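You operate a simulated robot arm through the tools that you are given. There is no shell and no other tool. Be economical: measure what you need, move in short steps, check, and stop when the job is done.

The job below is to be done with a simulated two-armed robot. You get a single attempt, and the scene is never put back.

JOB
Brush glue on the middle of the pump plate and set the size 30 yellow block on it.
Fine: the blocks are in the cart drawer; use the yellow brush marked glue and the open glue tin; brush back, drawer shut. Set down upright: yellow brush. Where these are worked on the way, their far stop is far enough and under half their travel is too little: cart drawer. A coat counts when it lies all over at full strength: go over it till it gets no stronger.

The check looks at the end state, three seconds after you hand in, the way a careful person would. Anything else that was tipped, shoved, dropped, spilled or broken makes it a failure.

ROBOT AND FRAMES
Two 7-joint arms with fingered hands on one trunk, on a base that drives. Base frame: it is fixed to the floor where the robot stands at the start and does not move with it; the origin is under the middle of the robot, x ahead of it, y to its left, z up; the surface under the hand at the start is at about z = 800. Readings come in mm, degrees, newtons and seconds.
The left shoulder is at the start at [70, 142, 1214], the right one opposite. With the tool pointing down near the work surface each hand reaches from about 100 to 780 mm from the robot's upright axis, wherever it stands, measured 20 degrees to its own side. Places, roughly: cart drawer [500, 300, 700]; pump plate [500, -300, 800]; top of the pump plate [500, -300, 800]. Payload 3.6 kg a hand.
The tool frame of a hand sits at the grasp point between the pads (the TCP): z along the fingers, y along the line on which they close. The tips reach 25 mm beyond it. Largest opening 88 mm; the body of the gripper starts 29 mm behind the TCP. The gripper is a hand of 5 fingers: y runs from the thumb to the fingers, the wrist lies at [-13, -97, -162] in the tool frame, and closing takes about 1.5 s.
Orientation is that of the tool frame in the base frame, as a unit quaternion [w, x, y, z]. With the fingers straight down and the wrist toward the robot, the tool's x, y and z point along [0, 1, 0], [1, 0, 0] and [0, 0, -1] of the base frame.

CONTROLS
- The arms move only by the tool drive_tool. It takes "left_series", "right_series" or both (then of equal length, played together; a hand with none holds still); each is a list of rows, each a list of 3 entries, a list of its own where there are three numbers: the shift along the tool's x, y, z in mm, then the turn, a rotation vector about the tool's x, y, z in degrees, then the closure in counts, from 0 (fully open) to 255 (shut). In form: [[[tx, ty, tz], [wx, wy, wz], claw], ...]. A call has 1 to 12 rows; each row is the pose to reach, as a shift and turn from the pose commanded when the call began, along the tool's axes at that moment. Each row takes 0.2 s and may step no farther than 50 mm and 8.6 degrees from the row before; otherwise, or with a gripper value out of range, the whole call is refused. A pose out of reach is approached as far as the arm can. The call stops where the force on the tool passes 50 N (or 10 N more than at its start, if that is more) or the arm is blocked; 0.2 s more then pass. Each finger travels about 72 mm/s and halts on what it meets, pressing with about 29 N; the grip force reading is that of the motor and also rises with nothing between the fingers. The clock runs only during rows and for 0.2 s after the last one: add rows that repeat a pose to give the fingers time. The reply holds the time, the measured pose of the TCP, the force on the tool along the base axes, the opening and the grip force, in the units named above and with some noise, with the torque about the TCP (base axes, N m) and any sound that the robot's microphone picked up, and new pictures: "views" is both (left out), scene, wrist or none (wrist: the cameras of the hands that moved).
- Cameras (640 x 400 px; columns grow to the right, rows downward): "scene" is now at [126.5, 2.2, 1418.1]; the picture's right is [0.05, -1.00, 0.00], its down [-0.79, -0.04, -0.62] and it looks along [0.62, 0.03, -0.79] (base axes); focal length 214 px, centre (320, 200). "left" rides on the left gripper at [-59, -79, -105] in its tool frame; the picture's right is [-0.73, -0.32, 0.61], its down [0.62, -0.68, 0.38] and it looks along [0.29, 0.66, 0.70] (tool axes); focal length 234 px, centre (320, 200). "right" rides on the right gripper at [59, -79, -105] in its tool frame; the picture's right is [-0.73, 0.32, -0.61], its down [-0.62, -0.68, 0.38] and it looks along [-0.29, 0.66, 0.70] (tool axes); focal length 234 px, centre (320, 200).
- lift_body(by): slides the trunk up (or, below 0, down) by that many mm; the arms and the scene camera ride with it, the base frame stays. It gives what a move gives, with no picture.
- drive_base(legs): drives the robot by 1 to 6 legs, each [ahead, left, turn to the left] in mm, mm and degrees, along the robot's own axes; the way and the turn of a leg run together, so that a leg with both is an arc; at most 1500 mm and 180 degrees a leg. The arms and the cameras ride along, it lands a little off, and it stops where it bumps. It gives what a move gives, and a new picture of the scene camera.
- preshape(shape, hand): the hand has 5 fingers and takes this shape, open, in about a second: jaw (thumb against the fingers, like two jaws); tri (thumb and two fingers); tip (a fingertip pinch); poke (one finger out to press); point (the index stretched); flat (the hand flat); cup (the hand cupped); fist (a fist). The gripper value then closes the fingers along that shape, each until it touches; the sizes above hold for jaw. It gives what a move gives, with no picture.
- turn_head(pan, tilt): turns the head with the scene camera to pan (to the left, within 86 degrees either way) and tilt (down, from -29 to 69), counted from straight ahead of the robot. It gives what a move gives, and a new picture of the scene camera.
- locate(camera, pixels): for up to 12 pixels [column, row] of the newest picture of that camera ("zoom" is the newest enlarged one), the place [x, y, z] in the base frame of the surface seen there, good to about 2 mm. It takes no simulated time.
- enlarge(camera, box): a new picture of the part [left, top, right, bottom] of that camera's present view, enlarged. It takes no simulated time.
- close_job(): hands the job in; it is judged then, once.

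Keep the steps short. Do not move on a guess: measure, check each grasp and each placing, and mend mistakes. In all there are 80 turns and 260 pictures (those below and enlarged ones count). Leave the grippers open and the arms clear of the work at the hand-in unless told otherwise, and finish with a single line.

The tools are called after "Emit:" as a command line: name --argument value ..., lists and objects as JSON in quotes. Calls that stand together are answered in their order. drive_tool: Moves the arms, as the interface text tells. Its arguments: {"type":"object","properties":{"left_series":{"type":"array","items":{"type":"array"}},"right_series":{"type":"array","items":{"type":"array"}},"views":{"type":"string","enum":["both","scene","wrist","none"]}},"required":[]} The other tools are called the same way: lift_body (by) slides the trunk up or down; preshape (shape, hand) gives the hand a shape; drive_base (legs) drives the base; turn_head (pan, tilt) turns the head that bears the scene camera; locate (camera, pixels) gives the place of the surface under pixels of a picture; enlarge (camera, box) takes an enlarged picture of a part of a camera's view; close_job () hands the job in.

At the start:

```text
time: 0.0
left_position: [519.8, 226.1, 1215.9]
left_tool_rot: [0.0, 0.707, 0.707, -0.001]
left_force: [-0.1, 0.5, 1.0]
left_torque: [0.01, 0.01, 0.03]
left_opening: 87.7
left_finger_force: 0.2
left_shape: jaw
right_position: [525.3, -202.6, 1087.0]
right_tool_rot: [0.001, 0.707, 0.707, 0.0]
right_force: [0.2, -0.7, 0.0]
right_torque: [0.0, -0.03, 0.05]
right_opening: 87.8
right_finger_force: 0.1
right_shape: jaw
trunk travel left (down, up): [-750.0, 190.0]
robot x, y, heading: [3.3, -1.9, 0.0]
head pan, tilt: [2.8, 52.0]
```

scene: 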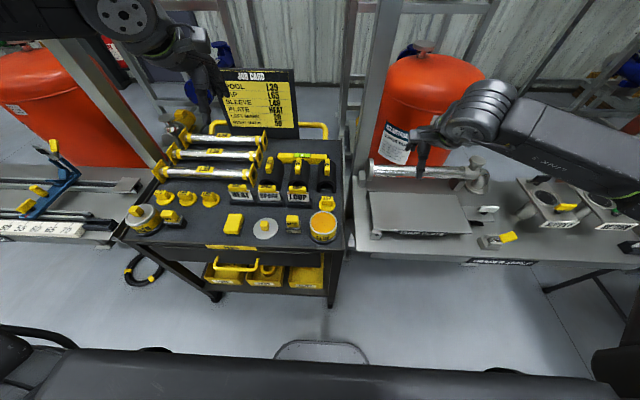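
right: 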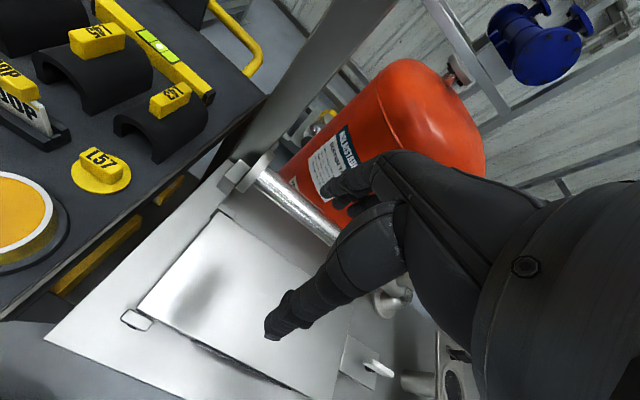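
left: 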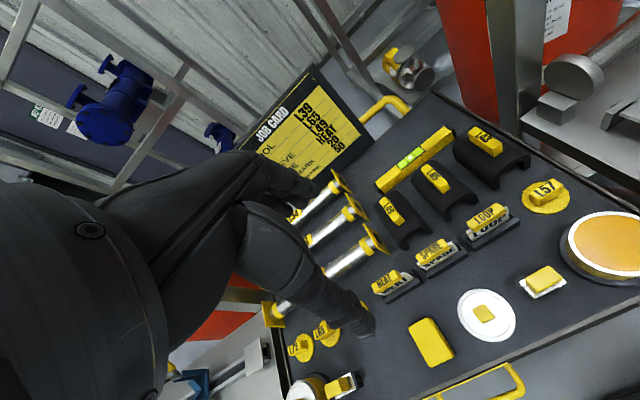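

I see a cart with tools, and a pump plate on the right bench. I'll enlarge the cart and plate to identify the brush, tin and drawer.

Emit:
enlarge --camera "scene" --box '[110, 120, 350, 300]'

Emit:
enlarge --camera "scene" --box '[340, 140, 640, 300]'

Emit:
enlarge --camera "left" --box '[250, 180, 640, 400]'

```text
2.22 times, centred on (230, 210) of scene
```

zoom: 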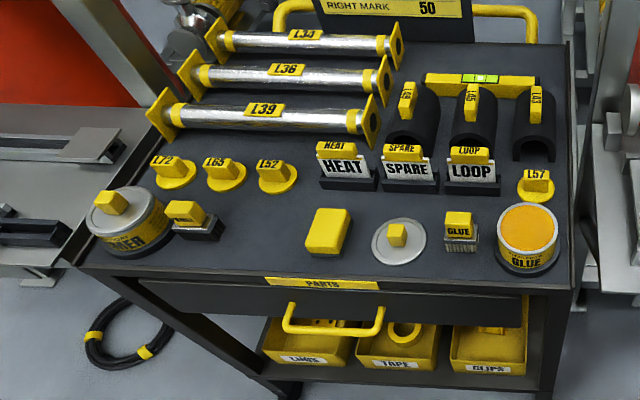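

```text
2.13 times, centred on (490, 220) of scene
```

zoom: 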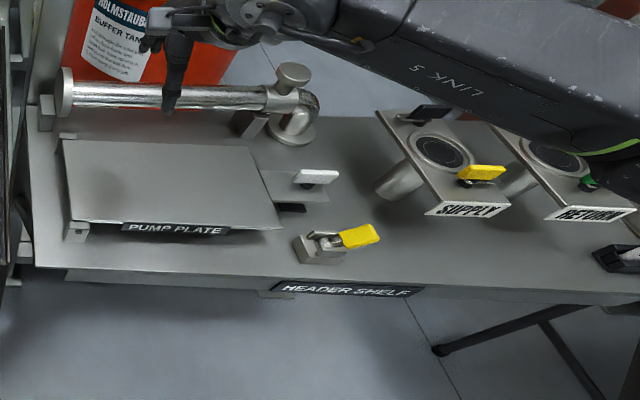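

```text
1.64 times, centred on (445, 290) of left
```

zoom: 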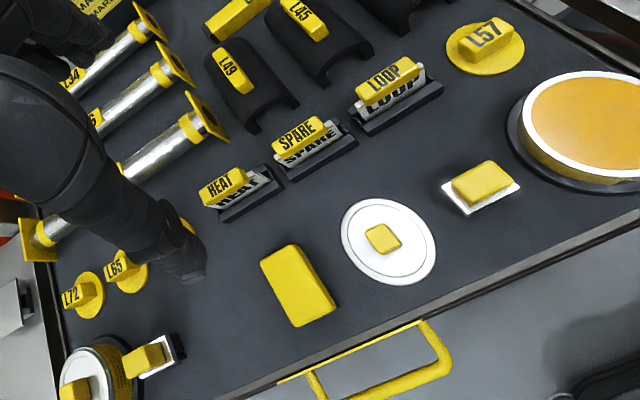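

I'll read the job card and locate the brush, tin, drawer handle and plate corners.

Emit:
enlarge --camera "scene" --box '[210, 60, 310, 140]'

Emit:
locate --camera "scene" --pixels '[[292, 218], [292, 225], [292, 232], [323, 225], [310, 238], [323, 214], [335, 230], [230, 247], [218, 269], [258, 270], [238, 270], [265, 228]]'

Emit:
locate --camera "scene" --pixels '[[371, 193], [455, 194], [470, 232], [372, 231], [415, 210], [360, 222], [485, 212], [233, 222], [238, 262], [320, 270], [210, 270], [300, 240]]'

```text
5.00 times, centred on (260, 100) of scene
```

zoom: 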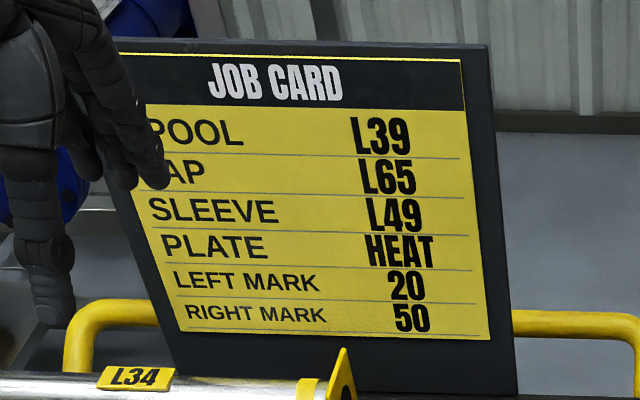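

```text
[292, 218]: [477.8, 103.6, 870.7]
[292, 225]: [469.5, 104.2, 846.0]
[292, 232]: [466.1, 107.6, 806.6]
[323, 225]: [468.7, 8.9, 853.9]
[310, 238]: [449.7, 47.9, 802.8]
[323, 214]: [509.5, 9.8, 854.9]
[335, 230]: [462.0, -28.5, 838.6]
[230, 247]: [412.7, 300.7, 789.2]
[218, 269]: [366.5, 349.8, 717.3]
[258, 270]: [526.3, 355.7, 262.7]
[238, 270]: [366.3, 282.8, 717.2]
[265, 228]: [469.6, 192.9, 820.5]
```

```text
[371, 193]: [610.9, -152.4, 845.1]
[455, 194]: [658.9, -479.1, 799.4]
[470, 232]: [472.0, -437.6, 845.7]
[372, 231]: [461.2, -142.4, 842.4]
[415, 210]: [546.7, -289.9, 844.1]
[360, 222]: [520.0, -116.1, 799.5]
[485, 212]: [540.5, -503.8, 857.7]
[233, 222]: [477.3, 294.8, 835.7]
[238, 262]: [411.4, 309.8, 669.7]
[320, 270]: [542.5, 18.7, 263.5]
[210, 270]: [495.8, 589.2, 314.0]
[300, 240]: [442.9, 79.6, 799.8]
```

Glue brush sits near (470,105), glue tin near (487,10), drawer handle bar at x≈366, z≈717, plate top z≈844. I'll look closer at the brush/tin and check where the robot's own body ends.

Emit:
enlarge --camera "scene" --box '[250, 190, 350, 260]'

Emit:
locate --camera "scene" --pixels '[[200, 352], [300, 380], [320, 345], [30, 330], [206, 257], [290, 290], [213, 264], [258, 266], [256, 268], [225, 271], [250, 271]]'

Emit:
turn_head --pan 40 --tilt 69

```text
5.71 times, centred on (300, 225) of scene
```

zoom: 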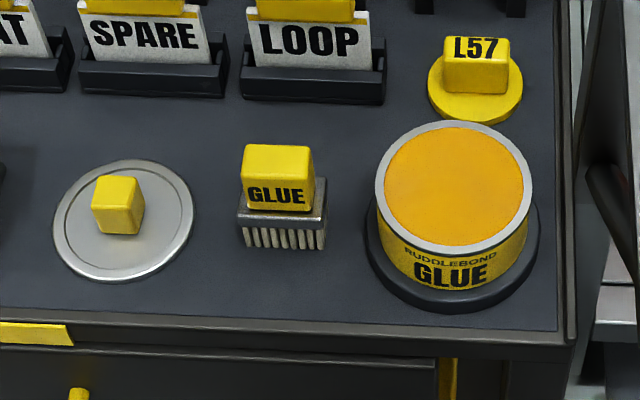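

```text
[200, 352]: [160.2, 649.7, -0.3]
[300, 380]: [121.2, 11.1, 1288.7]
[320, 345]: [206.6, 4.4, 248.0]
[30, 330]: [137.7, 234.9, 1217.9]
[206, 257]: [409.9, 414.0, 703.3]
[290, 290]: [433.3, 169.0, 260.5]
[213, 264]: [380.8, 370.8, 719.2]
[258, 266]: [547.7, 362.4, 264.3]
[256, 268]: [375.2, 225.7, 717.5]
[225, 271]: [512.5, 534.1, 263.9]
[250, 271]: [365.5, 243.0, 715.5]
```

```text
time: 1.0
left_position: [519.4, 226.5, 1216.4]
left_tool_rot: [0.0, 0.707, 0.707, -0.001]
left_force: [0.1, -0.1, 0.5]
left_torque: [0.03, 0.0, 0.0]
left_opening: 87.8
left_finger_force: 0.1
left_shape: jaw
right_position: [525.0, -201.8, 1086.2]
right_tool_rot: [0.0, 0.707, 0.707, 0.001]
right_force: [-0.4, 0.1, -0.4]
right_torque: [-0.01, -0.01, -0.01]
right_opening: 87.5
right_finger_force: 0.1
right_shape: jaw
trunk travel left (down, up): [-750.0, 190.0]
robot x, y, heading: [3.0, 2.0, -0.1]
head pan, tilt: [40.0, 68.8]
```

scene: 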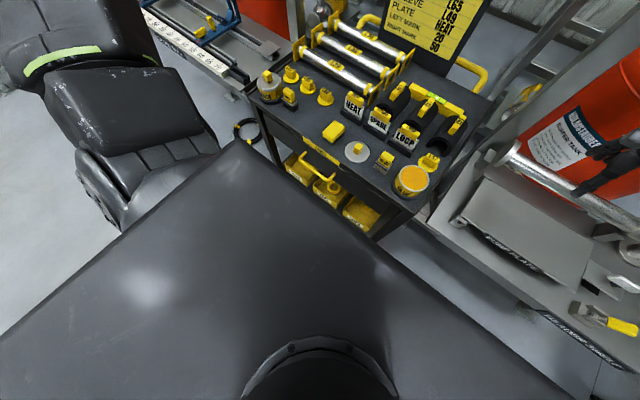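

The robot's chest reaches about x=140, too close for pulling the drawer out. I'll back up 200 mm with the hands high.

Emit:
turn_head --pan 0 --tilt 50

Emit:
drive_base --legs '[[-200, 0, 0]]'

```text
time: 2.1
left_position: [519.2, 226.0, 1217.8]
left_tool_rot: [0.001, 0.707, 0.707, 0.0]
left_force: [-0.4, -0.5, 0.7]
left_torque: [0.0, 0.05, -0.01]
left_opening: 87.6
left_finger_force: 0.1
left_shape: jaw
right_position: [524.3, -201.7, 1087.0]
right_tool_rot: [0.0, 0.708, 0.707, 0.001]
right_force: [0.1, 0.1, 0.4]
right_torque: [-0.03, 0.03, 0.0]
right_opening: 88.0
right_finger_force: 0.0
right_shape: jaw
trunk travel left (down, up): [-750.0, 190.0]
robot x, y, heading: [1.4, -1.0, -0.1]
head pan, tilt: [0.0, 50.0]
```

scene: 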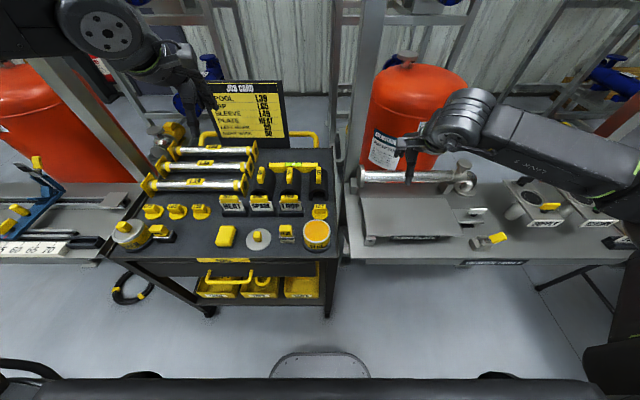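

```text
time: 3.7
left_position: [321.6, 225.7, 1215.8]
left_tool_rot: [0.0, 0.707, 0.707, 0.0]
left_force: [0.3, 0.6, -0.6]
left_torque: [-0.01, 0.03, -0.01]
left_opening: 87.4
left_finger_force: 0.2
left_shape: jaw
right_position: [327.1, -202.2, 1085.2]
right_tool_rot: [-0.001, 0.707, 0.707, -0.001]
right_force: [1.2, 0.3, 0.0]
right_torque: [0.02, 0.02, 0.0]
right_opening: 88.0
right_finger_force: 0.1
right_shape: jaw
trunk travel left (down, up): [-750.0, 190.0]
robot x, y, heading: [-196.5, -3.2, 0.1]
head pan, tilt: [0.0, 50.0]
```

scene: 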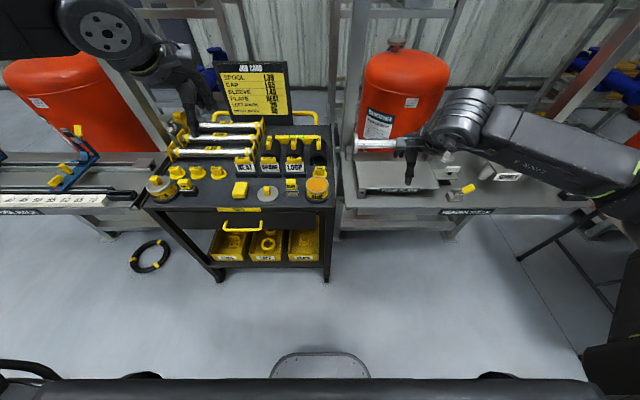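

Backed up OK. Left hand now goes down in front of the drawer handle (bar at x≈366, y≈290, z≈717), tilting fingers 45° forward.

Emit:
drive_tool --left_series '[[[6, -5, 42], [0, 0, 0], 0], [[12, -10, 84], [0, 0, 0], 0], [[18, -15, 126], [-7.5, 0, 0], 0], [[24, -20, 168], [-15, 0, 0], 0], [[30, -25, 210], [-22.5, 0, 0], 60], [[36, -30, 252], [-30, 0, 0], 120], [[42, -35, 294], [-37.5, 0, 0], 120], [[48, -40, 336], [-45, 0, 0], 120], [[56, -40, 378], [-45, 0, 0], 120], [[64, -35, 410], [-45, 0, 0], 120]]' --views "both"

```text
time: 5.9
left_position: [281.9, 315.9, 952.5]
left_tool_rot: [0.269, 0.654, 0.653, 0.27]
left_force: [-0.2, -0.1, -0.1]
left_torque: [-0.01, -0.07, -0.02]
left_opening: 46.8
left_finger_force: 0.0
left_shape: jaw
left hand out of reach, approached as far as the arm can: row 7, 8, 9, 10
right_position: [326.2, -204.9, 1085.7]
right_tool_rot: [-0.001, 0.707, 0.707, 0.0]
right_force: [-0.3, 0.7, 0.9]
right_torque: [0.01, 0.0, -0.01]
right_opening: 87.7
right_finger_force: 0.0
right_shape: jaw
trunk travel left (down, up): [-750.0, 190.0]
robot x, y, heading: [-197.5, -0.2, -0.0]
head pan, tilt: [0.0, 50.0]
```

scene: 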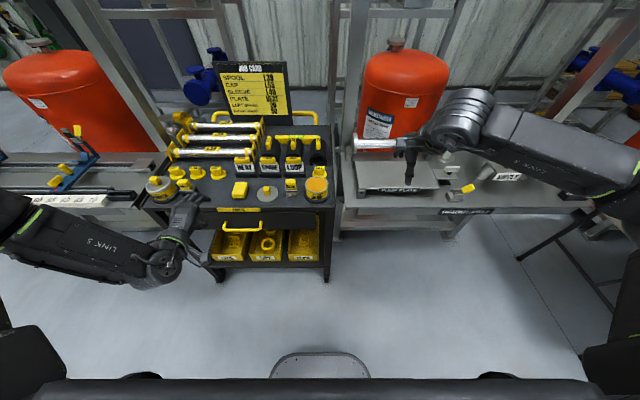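
left: 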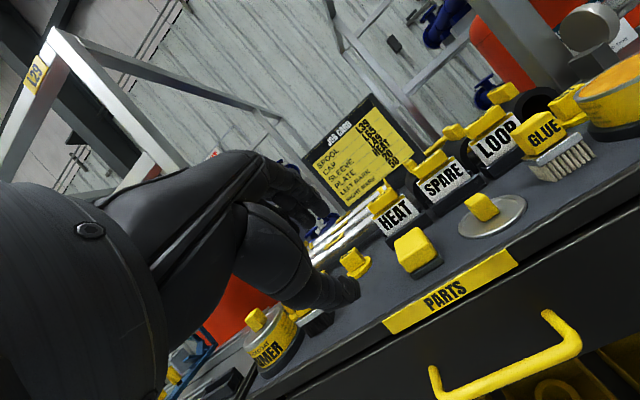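

The left arm can't get that low while tilted at this trunk height (z stopped at 952). I'll slide the trunk down 220 mm; the right hand is in front of the bench (x≈326) and stays clear.

Emit:
lift_body --by -220

Emit:
turn_head --pan 15 --tilt 40

```text
time: 8.2
left_position: [279.2, 318.2, 732.5]
left_tool_rot: [0.27, 0.653, 0.653, 0.27]
left_force: [-0.1, -0.9, -0.8]
left_torque: [-0.01, 0.0, -0.02]
left_opening: 46.6
left_finger_force: 0.0
left_shape: jaw
right_position: [324.5, -202.7, 867.7]
right_tool_rot: [0.0, 0.707, 0.708, 0.0]
right_force: [-0.8, 0.1, 0.4]
right_torque: [-0.04, 0.03, -0.04]
right_opening: 87.9
right_finger_force: 0.1
right_shape: jaw
trunk travel left (down, up): [-530.0, 410.0]
robot x, y, heading: [-201.1, 1.0, 0.1]
head pan, tilt: [0.0, 50.0]
```

```text
time: 9.0
left_position: [280.0, 318.0, 733.6]
left_tool_rot: [0.27, 0.653, 0.654, 0.27]
left_force: [0.3, -0.7, 0.5]
left_torque: [-0.02, 0.01, 0.0]
left_opening: 46.9
left_finger_force: 0.0
left_shape: jaw
right_position: [325.8, -202.9, 866.3]
right_tool_rot: [0.0, 0.707, 0.707, 0.0]
right_force: [0.3, -0.1, 0.0]
right_torque: [0.03, 0.0, 0.01]
right_opening: 87.8
right_finger_force: 0.1
right_shape: jaw
trunk travel left (down, up): [-530.0, 410.0]
robot x, y, heading: [-197.4, 2.0, -0.2]
head pan, tilt: [15.0, 40.0]
```

scene: 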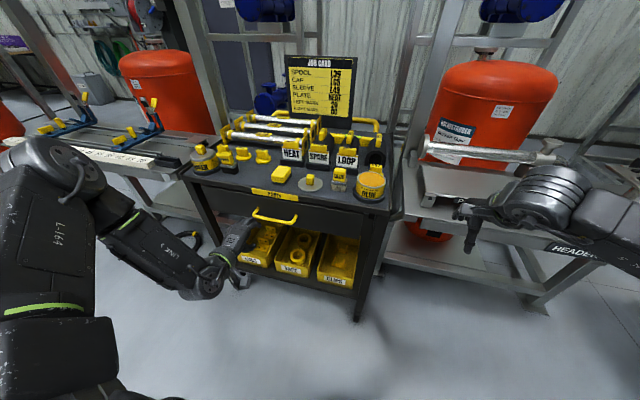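

Trunk is down; the left hand is near the handle height. I measure the handle bar precisely.

Emit:
locate --camera "scene" --pixels '[[255, 213], [265, 217], [275, 220], [285, 222], [295, 222], [296, 216], [272, 219], [275, 204], [240, 196], [230, 230], [240, 222], [290, 208]]'

Emit:
enlarge --camera "scene" --box '[200, 170, 340, 290]'

```text
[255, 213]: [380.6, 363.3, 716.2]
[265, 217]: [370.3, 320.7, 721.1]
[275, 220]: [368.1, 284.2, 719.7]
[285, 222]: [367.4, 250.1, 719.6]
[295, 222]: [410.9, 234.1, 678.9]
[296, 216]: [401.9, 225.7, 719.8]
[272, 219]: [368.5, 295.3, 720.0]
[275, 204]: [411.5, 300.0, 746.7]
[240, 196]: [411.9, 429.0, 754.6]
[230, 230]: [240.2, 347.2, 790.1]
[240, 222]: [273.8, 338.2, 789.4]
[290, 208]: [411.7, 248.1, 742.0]
```

```text
3.33 times, centred on (270, 230) of scene
```

zoom: 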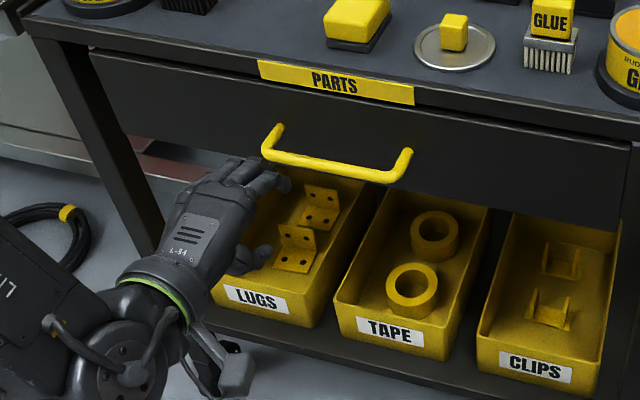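

Bar is at x≈369, z≈717, y 236–350. I align the hand (y→290) first, checking the commanded pose matches.

Emit:
drive_tool --left_series '[[[-14, 23, 0], [0, 0, 0], 110], [[-28, 46, 0], [0, 0, 0], 110], [[-28, 46, 20], [0, 0, 0], 110], [[-28, 46, 20], [0, 0, 0], 110]]' --views "both"

```text
time: 10.0
left_position: [326.2, 290.6, 752.5]
left_tool_rot: [0.271, 0.654, 0.653, 0.27]
left_force: [-0.5, 1.1, 0.2]
left_torque: [0.0, 0.0, 0.02]
left_opening: 49.6
left_finger_force: 0.1
left_shape: jaw
right_position: [323.9, -202.5, 866.9]
right_tool_rot: [0.0, 0.706, 0.708, 0.0]
right_force: [0.2, 0.3, 0.5]
right_torque: [0.03, -0.03, -0.01]
right_opening: 87.7
right_finger_force: 0.0
right_shape: jaw
trunk travel left (down, up): [-530.0, 410.0]
robot x, y, heading: [-201.0, 0.8, 0.0]
head pan, tilt: [15.0, 40.0]
```

scene: 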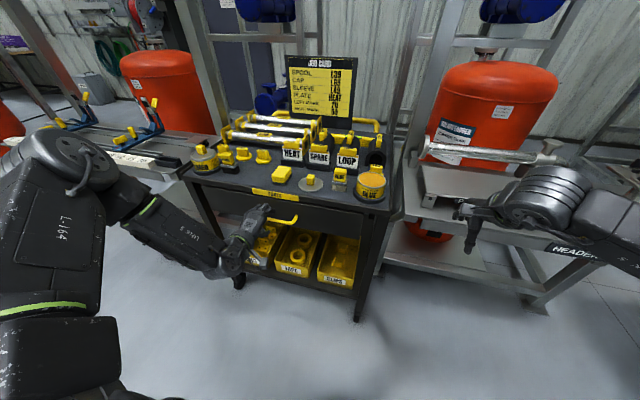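
left: 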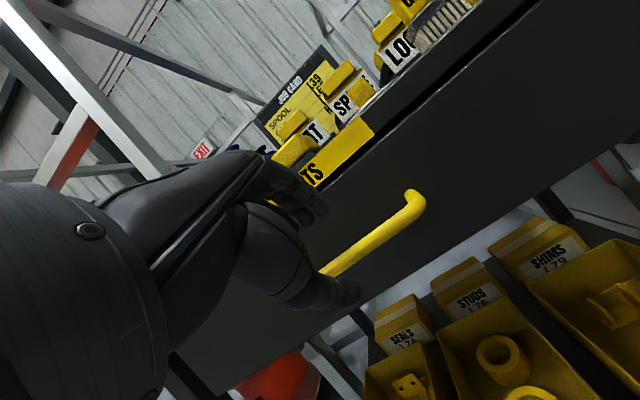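

The fingers straddle the bar line. Now advance 50 mm along the fingers, then close.

Emit:
drive_tool --left_series '[[[0, 0, 18], [0, 0, 0], 110], [[0, 0, 36], [0, 0, 0], 110], [[0, 0, 50], [0, 0, 0], 110], [[0, 0, 50], [0, 0, 0], 160], [[0, 0, 50], [0, 0, 0], 220], [[0, 0, 50], [0, 0, 0], 255], [[0, 0, 50], [0, 0, 0], 255], [[0, 0, 50], [0, 0, 0], 255]]' --views "both"

```text
time: 11.8
left_position: [353.1, 295.4, 744.5]
left_tool_rot: [0.269, 0.654, 0.654, 0.27]
left_force: [0.5, 0.2, 0.1]
left_torque: [-0.01, -0.02, 0.04]
left_opening: 0.0
left_finger_force: 28.7
left_shape: jaw
left hand out of reach, approached as far as the arm can: row 1, 2, 3, 4, 5, 6, 7, 8
right_position: [324.6, -202.0, 866.7]
right_tool_rot: [0.001, 0.707, 0.707, -0.001]
right_force: [-0.5, 0.3, 0.5]
right_torque: [-0.01, -0.01, 0.04]
right_opening: 87.4
right_finger_force: 0.0
right_shape: jaw
trunk travel left (down, up): [-530.0, 410.0]
robot x, y, heading: [-207.5, -0.9, 0.1]
head pan, tilt: [15.0, 40.0]
```

scene: 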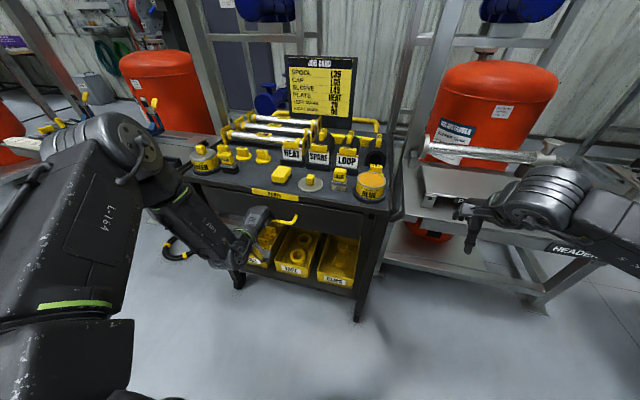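
left: 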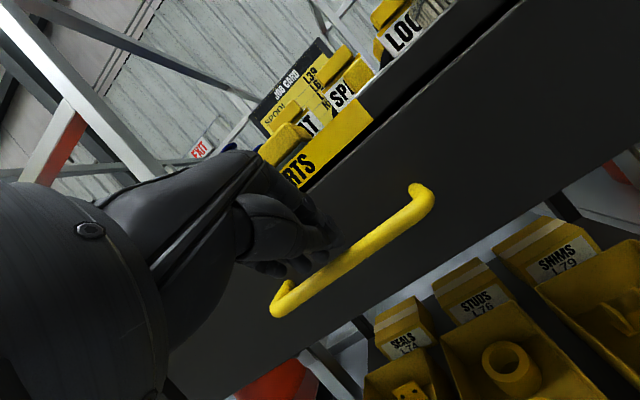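

The arm ran out of reach again and closed above the bar (z 744). I reopen, retreat along the fingers, and lower the trunk a further 120 mm.

Emit:
drive_tool --left_series '[[[0, 0, -15], [0, 0, 0], 110], [[0, 0, -35], [0, 0, 0], 110], [[0, -10, -60], [0, 0, 0], 110], [[0, -10, -60], [0, 0, 0], 110]]' --views "none"

Emit:
drive_tool --right_series '[[[0, 0, -40], [0, 0, 0], 0], [[0, 0, -80], [0, 0, 0], 0], [[0, 0, -120], [0, 0, 0], 0]]' --views "none"

Emit:
lift_body --by -120

```text
time: 12.8
left_position: [303.9, 294.3, 779.5]
left_tool_rot: [0.269, 0.653, 0.654, 0.271]
left_force: [0.6, 0.2, 0.3]
left_torque: [0.02, 0.02, 0.04]
left_opening: 49.7
left_finger_force: 0.1
left_shape: jaw
right_position: [325.0, -202.5, 865.6]
right_tool_rot: [-0.001, 0.707, 0.707, 0.0]
right_force: [0.7, -0.3, -0.9]
right_torque: [0.03, 0.0, -0.01]
right_opening: 87.6
right_finger_force: 0.3
right_shape: jaw
trunk travel left (down, up): [-530.0, 410.0]
robot x, y, heading: [-199.8, -1.9, -0.3]
head pan, tilt: [15.0, 40.0]
```

```text
time: 13.6
left_position: [305.1, 295.5, 779.4]
left_tool_rot: [0.27, 0.653, 0.654, 0.271]
left_force: [0.1, 0.4, -0.4]
left_torque: [-0.01, 0.01, -0.01]
left_opening: 49.8
left_finger_force: 0.3
left_shape: jaw
right_position: [325.1, -201.5, 988.2]
right_tool_rot: [0.0, 0.707, 0.707, 0.0]
right_force: [0.0, -0.3, 0.0]
right_torque: [0.0, 0.0, -0.01]
right_opening: 87.8
right_finger_force: 0.0
right_shape: jaw
trunk travel left (down, up): [-530.0, 410.0]
robot x, y, heading: [-200.2, -1.3, -0.1]
head pan, tilt: [15.0, 40.0]
```

```text
time: 15.1
left_position: [304.2, 295.8, 660.7]
left_tool_rot: [0.269, 0.653, 0.654, 0.27]
left_force: [-0.4, -0.1, -0.3]
left_torque: [0.0, 0.03, -0.01]
left_opening: 49.8
left_finger_force: 0.1
left_shape: jaw
right_position: [325.1, -203.2, 865.8]
right_tool_rot: [0.0, 0.707, 0.707, 0.001]
right_force: [-0.3, 0.1, -0.6]
right_torque: [-0.02, 0.0, 0.0]
right_opening: 87.8
right_finger_force: 0.0
right_shape: jaw
trunk travel left (down, up): [-410.0, 530.0]
robot x, y, heading: [-201.0, -1.1, 0.2]
head pan, tilt: [15.0, 40.0]
```

Now lift the hand to a point in line with the bar, then advance along the fingers.

Emit:
drive_tool --left_series '[[[-2, 27, -23], [0, 0, 0], 110], [[-4, 54, -46], [0, 0, 0], 110], [[-5, 80, -69], [0, 0, 0], 110], [[-5, 80, -40], [0, 0, 0], 110], [[-5, 80, -18], [0, 0, 0], 110], [[-5, 80, 1], [0, 0, 0], 110], [[-5, 80, 1], [0, 0, 0], 110]]' --views "wrist"

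```text
time: 16.7
left_position: [361.3, 291.6, 713.6]
left_tool_rot: [0.27, 0.653, 0.653, 0.27]
left_force: [-0.7, -0.6, 0.1]
left_torque: [0.0, 0.02, 0.02]
left_opening: 49.9
left_finger_force: 0.1
left_shape: jaw
right_position: [325.0, -204.2, 866.9]
right_tool_rot: [0.0, 0.707, 0.707, -0.001]
right_force: [-0.2, -0.4, -1.5]
right_torque: [0.02, 0.02, 0.02]
right_opening: 87.6
right_finger_force: 0.0
right_shape: jaw
trunk travel left (down, up): [-410.0, 530.0]
robot x, y, heading: [-199.7, -0.4, 0.1]
head pan, tilt: [15.0, 40.0]
```

left: 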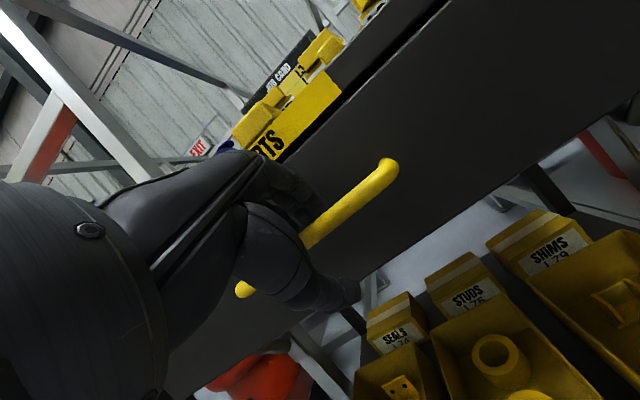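

The bar lies between thumb and fingers. Close on it.

Emit:
drive_tool --left_series '[[[0, 0, 0], [0, 0, 0], 170], [[0, 0, 0], [0, 0, 0], 210], [[0, 0, 0], [0, 0, 0], 230], [[0, 0, 0], [0, 0, 0], 230], [[0, 0, 0], [0, 0, 0], 230], [[0, 0, 0], [0, 0, 0], 230]]' --views "wrist"

```text
time: 18.1
left_position: [360.3, 289.6, 715.1]
left_tool_rot: [0.27, 0.653, 0.654, 0.271]
left_force: [4.0, 0.1, 5.6]
left_torque: [0.14, -0.08, -0.07]
left_opening: 9.0
left_finger_force: 0.0
left_shape: jaw
right_position: [324.0, -204.4, 866.8]
right_tool_rot: [0.0, 0.707, 0.707, 0.0]
right_force: [-0.2, 1.2, -0.5]
right_torque: [0.0, -0.02, -0.02]
right_opening: 87.6
right_finger_force: 0.1
right_shape: jaw
trunk travel left (down, up): [-410.0, 530.0]
robot x, y, heading: [-195.9, 0.8, 0.0]
head pan, tilt: [15.0, 40.0]
```

left: 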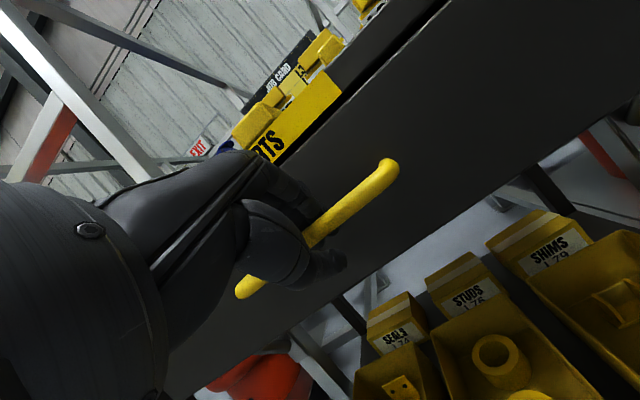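

It loosely hooks the bar (9 mm). I squeeze fully and pull slowly toward the robot.

Emit:
drive_tool --left_series '[[[0, 0, 0], [0, 0, 0], 255], [[0, 0, 0], [0, 0, 0], 255], [[0, -7, -7], [0, 0, 0], 255], [[0, -14, -14], [0, 0, 0], 255], [[0, -21, -21], [0, 0, 0], 255], [[0, -28, -28], [0, 0, 0], 255], [[0, -36, -36], [0, 0, 0], 255], [[0, -43, -43], [0, 0, 0], 255]]' --views "scene"

```text
time: 19.9
left_position: [301.2, 292.0, 714.9]
left_tool_rot: [0.269, 0.655, 0.653, 0.267]
left_force: [0.9, -6.1, -20.5]
left_torque: [0.06, 0.16, -0.22]
left_opening: 0.0
left_finger_force: 29.2
left_shape: jaw
right_position: [326.0, -202.9, 865.4]
right_tool_rot: [-0.001, 0.707, 0.707, 0.0]
right_force: [0.8, 1.2, -0.4]
right_torque: [0.01, 0.03, -0.02]
right_opening: 87.6
right_finger_force: 0.1
right_shape: jaw
trunk travel left (down, up): [-410.0, 530.0]
robot x, y, heading: [-201.2, -2.3, -0.0]
head pan, tilt: [15.0, 40.0]
```

scene: 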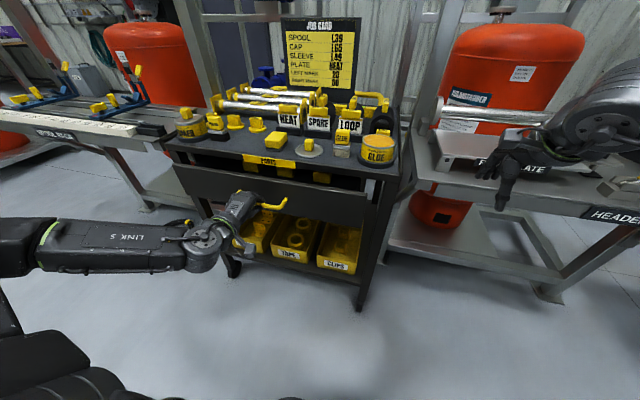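

The drawer is following. Continue pulling another 200 mm, watching the force.

Emit:
drive_tool --left_series '[[[0, -14, -10], [0, 0, 0], 255], [[0, -28, -24], [0, 0, 0], 255], [[0, -42, -38], [0, 0, 0], 255], [[0, -56, -52], [0, 0, 0], 255], [[0, -70, -66], [0, 0, 0], 255], [[0, -84, -80], [0, 0, 0], 255], [[0, -98, -94], [0, 0, 0], 255], [[0, -112, -108], [0, 0, 0], 255], [[0, -126, -122], [0, 0, 0], 255], [[0, -140, -136], [0, 0, 0], 255]]' --views "scene"

```text
time: 21.5
left_position: [200.6, 317.4, 684.9]
left_tool_rot: [0.275, 0.654, 0.649, 0.274]
left_force: [-1.7, -7.1, 14.2]
left_torque: [0.64, 0.11, 0.04]
left_opening: 0.0
left_finger_force: 29.2
left_shape: jaw
left hand out of reach, approached as far as the arm can: row 4, 5, 6, 7, 8
right_position: [325.2, -201.2, 866.4]
right_tool_rot: [0.0, 0.707, 0.707, 0.0]
right_force: [1.3, -0.2, -0.8]
right_torque: [-0.02, 0.04, 0.0]
right_opening: 87.6
right_finger_force: 0.1
right_shape: jaw
trunk travel left (down, up): [-410.0, 530.0]
robot x, y, heading: [-203.2, -2.2, -0.1]
head pan, tilt: [15.0, 40.0]
stopped in row 8 (left hand): the force on the tool passed its limit at 53 N (the readings are from after the stop); the commanded pose is now the measured one
```

scene: 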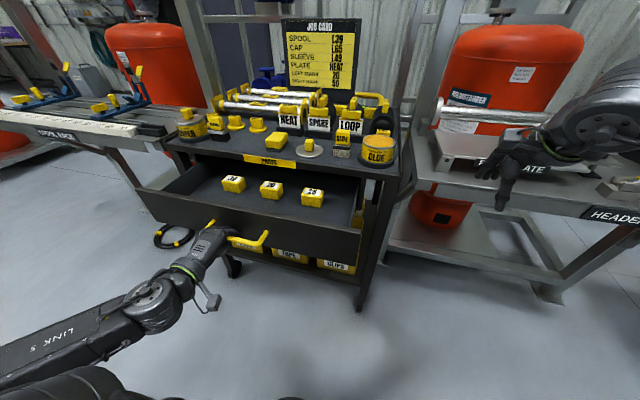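

The drawer is out about 160 mm, but the arm drifted at its reach limit. I check the handle and hand, and read the blocks.

Emit:
locate --camera "scene" --pixels '[[258, 244], [250, 243], [266, 233], [233, 183], [270, 188], [312, 194], [234, 178], [312, 189], [290, 205], [300, 225], [357, 217], [240, 205]]'

Emit:
enlarge --camera "scene" --box '[180, 150, 370, 280]'

Emit:
enlarge --camera "left" --box '[0, 0, 640, 400]'

```text
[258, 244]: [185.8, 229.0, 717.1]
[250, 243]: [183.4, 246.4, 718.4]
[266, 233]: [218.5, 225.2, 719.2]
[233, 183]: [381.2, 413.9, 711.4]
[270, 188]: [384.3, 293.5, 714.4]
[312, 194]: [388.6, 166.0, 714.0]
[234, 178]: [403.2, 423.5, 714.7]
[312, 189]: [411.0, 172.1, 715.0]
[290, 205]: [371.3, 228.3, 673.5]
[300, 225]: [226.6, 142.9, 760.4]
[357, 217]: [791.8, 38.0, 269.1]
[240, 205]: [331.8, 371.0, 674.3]
```

```text
3.08 times, centred on (275, 215) of scene
```

zoom: 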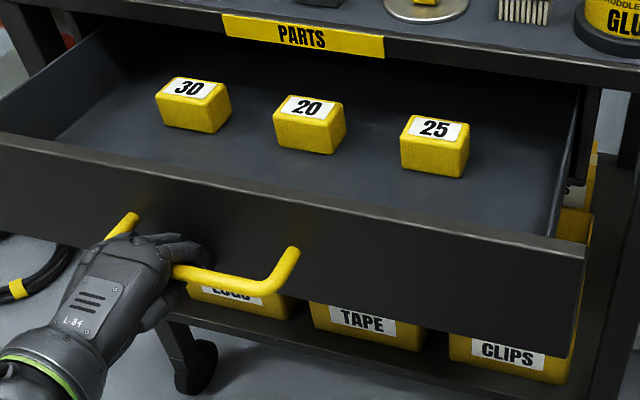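

```text
1.00 times, centred on (320, 200) of left (not enlarged: the box is as wide or as high as the picture)
```

zoom: 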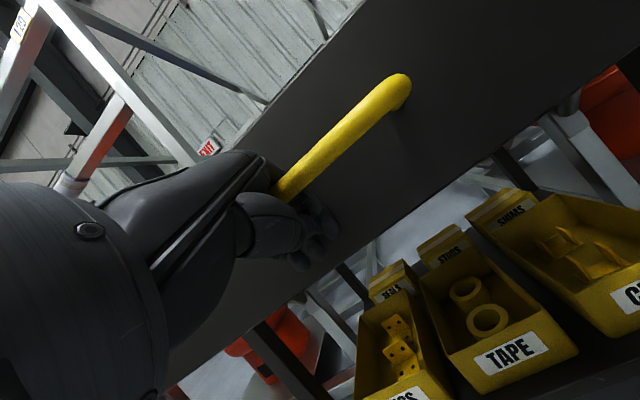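

Handle is at x≈184 (opened ≈184 mm), and block 30 is the left one at (390,418), still close to the cart's edge. To pull further with the arm I'll release, withdraw, back the base up 180 mm and regrip.

Emit:
drive_tool --left_series '[[[0, 0, 0], [0, 0, 0], 200], [[0, 0, 0], [0, 0, 0], 110], [[0, 0, 0], [0, 0, 0], 90], [[0, 0, 0], [0, 0, 0], 90], [[0, 0, 0], [0, 0, 0], 90]]' --views "wrist"

```text
time: 22.7
left_position: [199.8, 317.3, 684.1]
left_tool_rot: [0.274, 0.653, 0.65, 0.274]
left_force: [-2.1, 2.1, 9.5]
left_torque: [0.42, 0.55, -0.22]
left_opening: 48.7
left_finger_force: 0.0
left_shape: jaw
right_position: [325.3, -203.7, 866.0]
right_tool_rot: [0.0, 0.707, 0.707, -0.001]
right_force: [-0.3, 0.5, 0.2]
right_torque: [-0.01, 0.01, 0.04]
right_opening: 87.8
right_finger_force: 0.1
right_shape: jaw
trunk travel left (down, up): [-410.0, 530.0]
robot x, y, heading: [-195.4, 4.1, -0.1]
head pan, tilt: [15.0, 40.0]
```

left: 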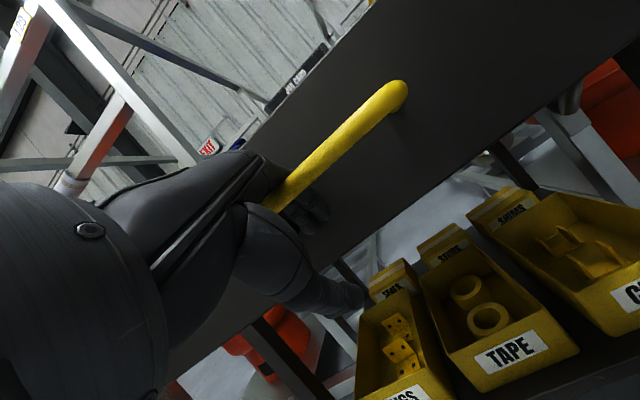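

Bar sits deep in the palm. Withdraw along the fingers.

Emit:
drive_tool --left_series '[[[0, 6, -8], [0, 0, 0], 80], [[0, 8, -30], [0, 0, 0], 80], [[0, 8, -55], [0, 0, 0], 80], [[0, 8, -80], [0, 0, 0], 80], [[0, 8, -80], [0, 0, 0], 80]]' --views "both"

```text
time: 23.9
left_position: [183.9, 358.8, 707.1]
left_tool_rot: [0.274, 0.652, 0.651, 0.276]
left_force: [-0.3, -2.3, 4.7]
left_torque: [0.05, -0.2, -0.09]
left_opening: 62.9
left_finger_force: 0.0
left_shape: jaw
left hand out of reach, approached as far as the arm can: row 1, 2, 3, 4, 5
right_position: [324.6, -202.9, 866.2]
right_tool_rot: [0.0, 0.707, 0.708, 0.0]
right_force: [0.9, 0.2, 0.5]
right_torque: [-0.01, 0.0, 0.0]
right_opening: 87.6
right_finger_force: 0.0
right_shape: jaw
trunk travel left (down, up): [-410.0, 530.0]
robot x, y, heading: [-201.9, 1.5, -0.2]
head pan, tilt: [15.0, 40.0]
```

scene: 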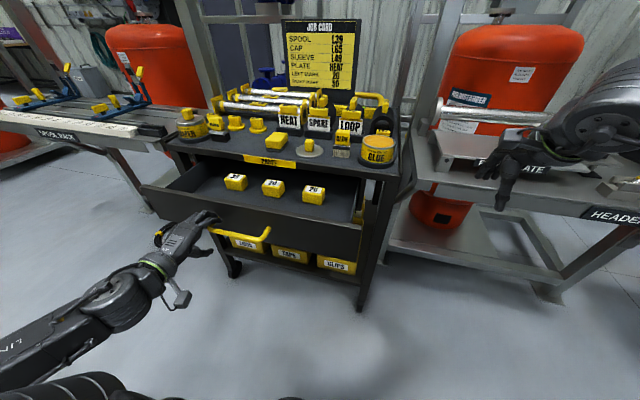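
left: 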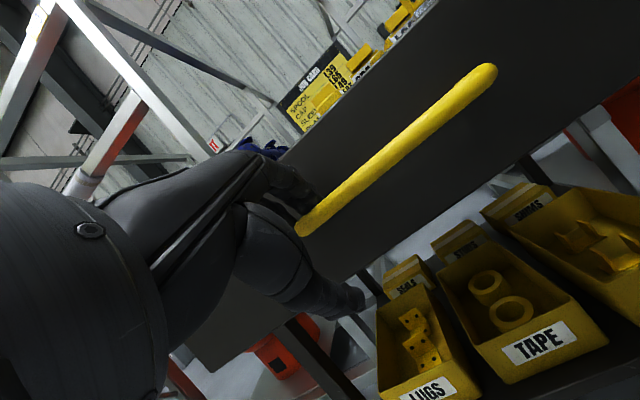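

The arm folds at its limit. I'll measure the handle again before getting free by alternating small trunk lifts and base moves (same 45° direction).

Emit:
locate --camera "scene" --pixels '[[240, 236], [255, 240], [262, 238], [230, 233], [270, 230], [205, 216]]'

Emit:
enlarge --camera "scene" --box '[140, 190, 290, 310]'

```text
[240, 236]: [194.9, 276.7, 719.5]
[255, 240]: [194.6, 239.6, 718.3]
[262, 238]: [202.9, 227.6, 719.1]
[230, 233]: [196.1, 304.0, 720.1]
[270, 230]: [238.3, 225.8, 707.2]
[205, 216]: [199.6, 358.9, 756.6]
```

```text
3.33 times, centred on (215, 250) of scene
```

zoom: 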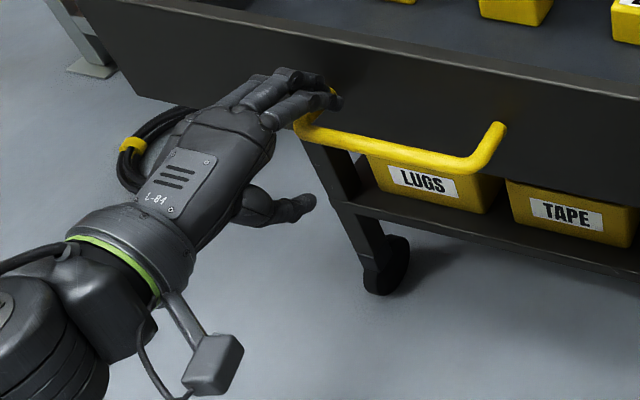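

Bar relative to hand: 16 mm toward the upper fingers, about at TCP depth. Lift 15, back 15, lift 25 frees it.

Emit:
lift_body --by 15

Emit:
drive_base --legs '[[-15, 0, 0]]'

Emit:
lift_body --by 25

Emit:
drive_base --legs '[[-30, 0, 0]]'

```text
time: 24.6
left_position: [184.5, 359.3, 721.8]
left_tool_rot: [0.274, 0.654, 0.65, 0.273]
left_force: [0.2, 1.4, 0.2]
left_torque: [0.0, 0.02, 0.0]
left_opening: 60.1
left_finger_force: 0.0
left_shape: jaw
right_position: [325.7, -203.8, 881.1]
right_tool_rot: [0.0, 0.707, 0.707, 0.0]
right_force: [-0.2, 0.0, 0.2]
right_torque: [0.02, -0.01, 0.0]
right_opening: 87.4
right_finger_force: 0.1
right_shape: jaw
trunk travel left (down, up): [-425.0, 515.0]
robot x, y, heading: [-200.6, -1.5, -0.2]
head pan, tilt: [15.0, 40.0]
```

```text
time: 25.3
left_position: [168.8, 359.0, 722.7]
left_tool_rot: [0.275, 0.653, 0.65, 0.275]
left_force: [-0.2, -0.3, 0.4]
left_torque: [0.04, 0.01, -0.03]
left_opening: 60.2
left_finger_force: 0.1
left_shape: jaw
right_position: [310.3, -202.5, 882.2]
right_tool_rot: [0.0, 0.707, 0.707, 0.0]
right_force: [0.0, 0.7, 0.2]
right_torque: [-0.04, 0.04, 0.02]
right_opening: 87.9
right_finger_force: 0.0
right_shape: jaw
trunk travel left (down, up): [-425.0, 515.0]
robot x, y, heading: [-213.0, 1.2, -0.2]
head pan, tilt: [15.0, 40.0]
```

scene: 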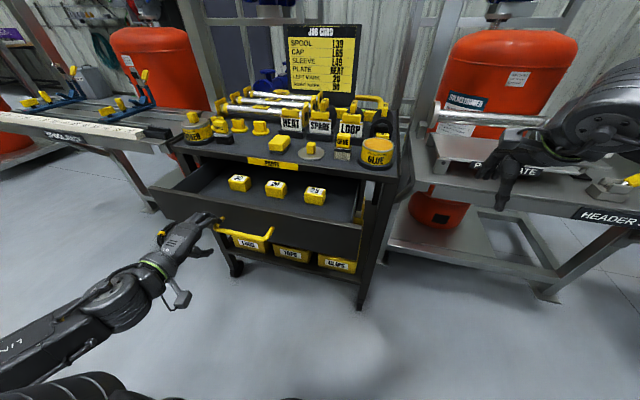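

```text
time: 26.1
left_position: [169.6, 360.0, 746.1]
left_tool_rot: [0.274, 0.653, 0.651, 0.274]
left_force: [-0.1, 0.1, 0.1]
left_torque: [-0.01, -0.03, 0.01]
left_opening: 60.2
left_finger_force: 0.1
left_shape: jaw
right_position: [310.6, -202.4, 906.3]
right_tool_rot: [0.0, 0.707, 0.707, 0.0]
right_force: [0.0, -0.2, 0.1]
right_torque: [0.0, 0.02, 0.0]
right_opening: 87.9
right_finger_force: 0.0
right_shape: jaw
trunk travel left (down, up): [-450.0, 490.0]
robot x, y, heading: [-212.4, 1.4, -0.2]
head pan, tilt: [15.0, 40.0]
```

```text
time: 26.9
left_position: [137.1, 358.0, 748.9]
left_tool_rot: [0.274, 0.653, 0.65, 0.274]
left_force: [0.2, -0.7, 0.1]
left_torque: [0.04, -0.02, 0.01]
left_opening: 60.5
left_finger_force: 0.1
left_shape: jaw
right_position: [279.6, -202.0, 906.9]
right_tool_rot: [0.001, 0.707, 0.708, 0.001]
right_force: [0.4, -0.7, 0.0]
right_torque: [-0.02, -0.02, 0.02]
right_opening: 87.6
right_finger_force: 0.0
right_shape: jaw
trunk travel left (down, up): [-450.0, 490.0]
robot x, y, heading: [-243.4, -1.2, 0.0]
head pan, tilt: [15.0, 40.0]
```

scene: 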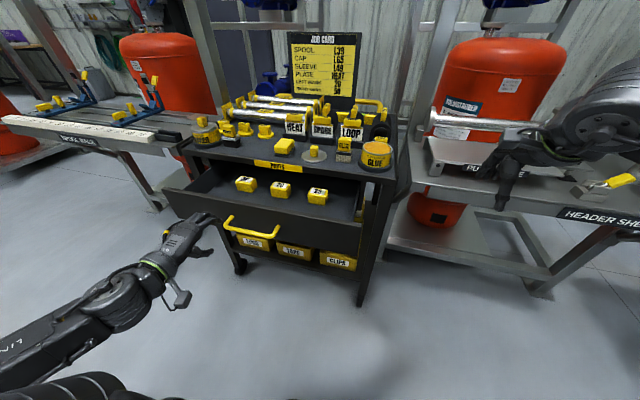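

Free of the handle. Back up 150 more and lower the trunk 40 to regain the good working geometry.

Emit:
drive_base --legs '[[-150, 0, 0]]'

Emit:
lift_body --by -50

Emit:
drive_tool --left_series '[[[-17, 30, 10], [0, 0, 0], 110], [[-34, 60, 20], [0, 0, 0], 110], [[-51, 90, 30], [0, 0, 0], 110], [[-68, 110, 45], [0, 0, 0], 110], [[-68, 116, 60], [0, 0, 0], 110], [[-68, 116, 75], [0, 0, 0], 110], [[-68, 116, 75], [0, 0, 0], 110]]' --views "both"

```text
time: 28.3
left_position: [-9.5, 358.9, 747.2]
left_tool_rot: [0.275, 0.654, 0.65, 0.275]
left_force: [0.8, 0.4, 0.2]
left_torque: [-0.04, 0.01, 0.04]
left_opening: 60.1
left_finger_force: 0.0
left_shape: jaw
right_position: [129.7, -203.3, 907.2]
right_tool_rot: [0.0, 0.708, 0.706, 0.0]
right_force: [-0.4, 0.1, -0.4]
right_torque: [-0.01, -0.03, 0.02]
right_opening: 87.6
right_finger_force: 0.0
right_shape: jaw
trunk travel left (down, up): [-450.0, 490.0]
robot x, y, heading: [-397.0, -3.7, -0.2]
head pan, tilt: [15.0, 40.0]
```

scene: 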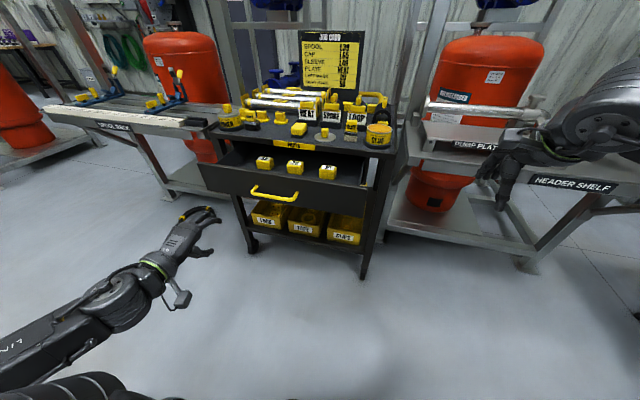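

```text
time: 29.2
left_position: [-10.2, 357.3, 696.3]
left_tool_rot: [0.275, 0.654, 0.649, 0.273]
left_force: [0.0, -0.1, -0.2]
left_torque: [0.02, 0.0, 0.0]
left_opening: 60.5
left_finger_force: 0.1
left_shape: jaw
right_position: [130.1, -202.7, 855.7]
right_tool_rot: [0.001, 0.708, 0.706, 0.0]
right_force: [-0.1, 0.5, 0.0]
right_torque: [-0.01, 0.03, -0.01]
right_opening: 87.7
right_finger_force: 0.1
right_shape: jaw
trunk travel left (down, up): [-400.0, 540.0]
robot x, y, heading: [-393.7, -0.0, -0.0]
head pan, tilt: [15.0, 40.0]
```

```text
time: 30.8
left_position: [125.6, 288.0, 727.7]
left_tool_rot: [0.275, 0.653, 0.65, 0.274]
left_force: [-0.1, -0.1, 0.7]
left_torque: [0.01, 0.03, 0.01]
left_opening: 50.5
left_finger_force: 0.0
left_shape: jaw
right_position: [131.0, -204.0, 857.4]
right_tool_rot: [0.0, 0.707, 0.707, 0.0]
right_force: [0.5, 0.6, -0.3]
right_torque: [0.01, 0.0, -0.03]
right_opening: 87.5
right_finger_force: 0.0
right_shape: jaw
trunk travel left (down, up): [-400.0, 540.0]
robot x, y, heading: [-392.6, 0.3, -0.1]
head pan, tilt: [15.0, 40.0]
```

scene: 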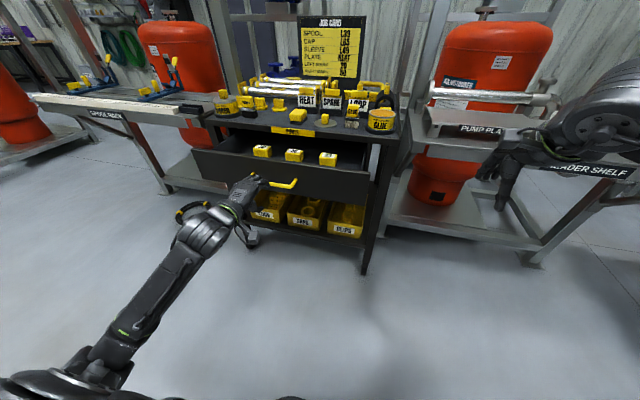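
left: 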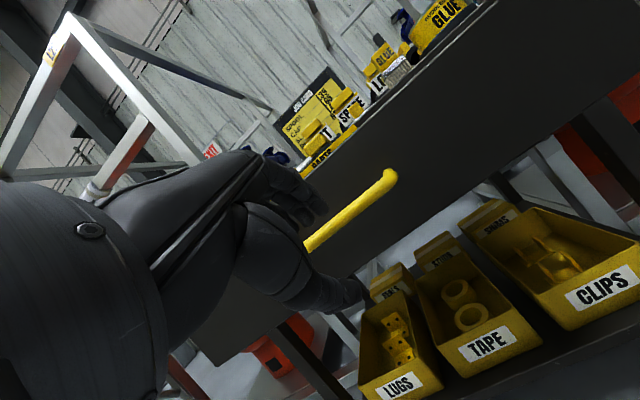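

Check the handle position again for the regrip.

Emit:
locate --camera "scene" --pixels '[[280, 186], [286, 187], [274, 184], [262, 150], [262, 155]]'

Emit:
drive_tool --left_series '[[[0, 18, -9], [0, 0, 0], 110], [[2, 35, -18], [0, 0, 0], 110], [[2, 35, 5], [0, 0, 0], 110]]' --views "wrist"

```text
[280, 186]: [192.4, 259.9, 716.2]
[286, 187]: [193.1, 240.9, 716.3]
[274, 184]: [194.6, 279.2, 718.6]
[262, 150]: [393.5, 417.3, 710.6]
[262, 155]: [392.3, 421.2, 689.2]
```

```text
time: 31.6
left_position: [153.0, 290.2, 750.0]
left_tool_rot: [0.273, 0.654, 0.65, 0.274]
left_force: [-0.2, 0.5, -0.1]
left_torque: [0.02, -0.01, -0.04]
left_opening: 50.5
left_finger_force: 0.1
left_shape: jaw
right_position: [130.5, -204.2, 856.2]
right_tool_rot: [0.0, 0.708, 0.706, -0.001]
right_force: [-0.3, -0.8, -0.6]
right_torque: [0.02, -0.01, -0.01]
right_opening: 87.6
right_finger_force: 0.0
right_shape: jaw
trunk travel left (down, up): [-400.0, 540.0]
robot x, y, heading: [-394.2, -2.2, -0.2]
head pan, tilt: [15.0, 40.0]
```

left: 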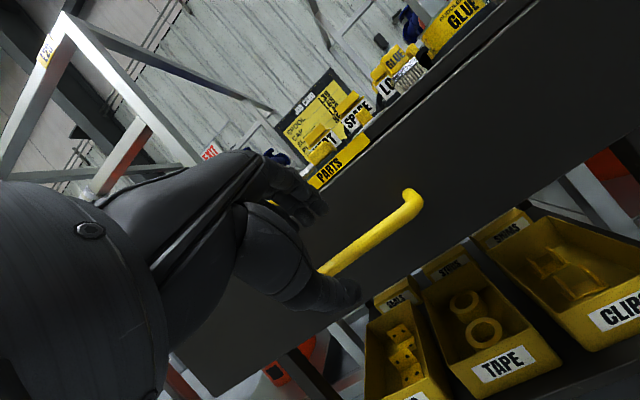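

Advance 48 mm and close on the bar (rel. offset only 4 mm).

Emit:
drive_tool --left_series '[[[0, 1, 24], [0, 0, 0], 110], [[0, 2, 48], [0, 0, 0], 110], [[0, 2, 48], [0, 0, 0], 200], [[0, 2, 48], [0, 0, 0], 255], [[0, 2, 48], [0, 0, 0], 255], [[0, 2, 48], [0, 0, 0], 255], [[0, -5, 41], [0, 0, 0], 255], [[0, -12, 34], [0, 0, 0], 255], [[0, -20, 26], [0, 0, 0], 255], [[0, -28, 18], [0, 0, 0], 255], [[0, -36, 10], [0, 0, 0], 255]]' --views "both"

```text
time: 34.0
left_position: [134.9, 290.7, 715.4]
left_tool_rot: [0.274, 0.655, 0.649, 0.272]
left_force: [0.0, -5.7, -11.2]
left_torque: [0.09, 0.06, -0.13]
left_opening: 0.0
left_finger_force: 28.8
left_shape: jaw
right_position: [130.2, -203.7, 855.8]
right_tool_rot: [-0.001, 0.708, 0.706, 0.0]
right_force: [1.0, 0.1, 0.6]
right_torque: [-0.03, -0.01, 0.0]
right_opening: 87.8
right_finger_force: 0.1
right_shape: jaw
trunk travel left (down, up): [-400.0, 540.0]
robot x, y, heading: [-391.3, 0.2, -0.1]
head pan, tilt: [15.0, 40.0]
```

scene: 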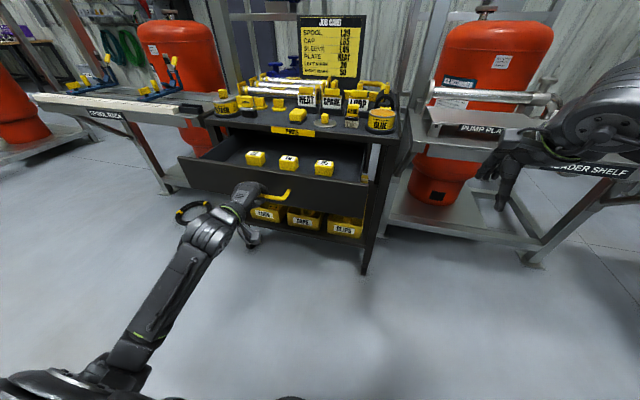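
left: 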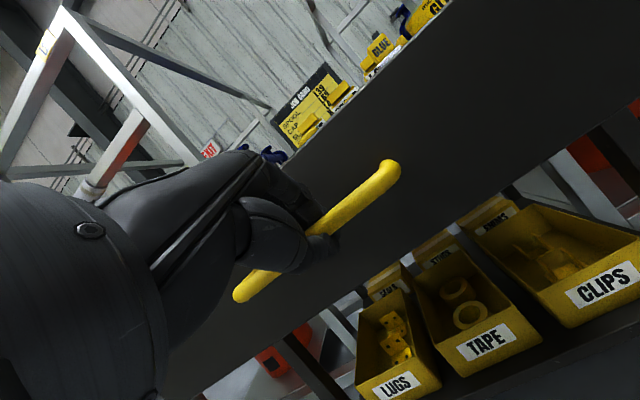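

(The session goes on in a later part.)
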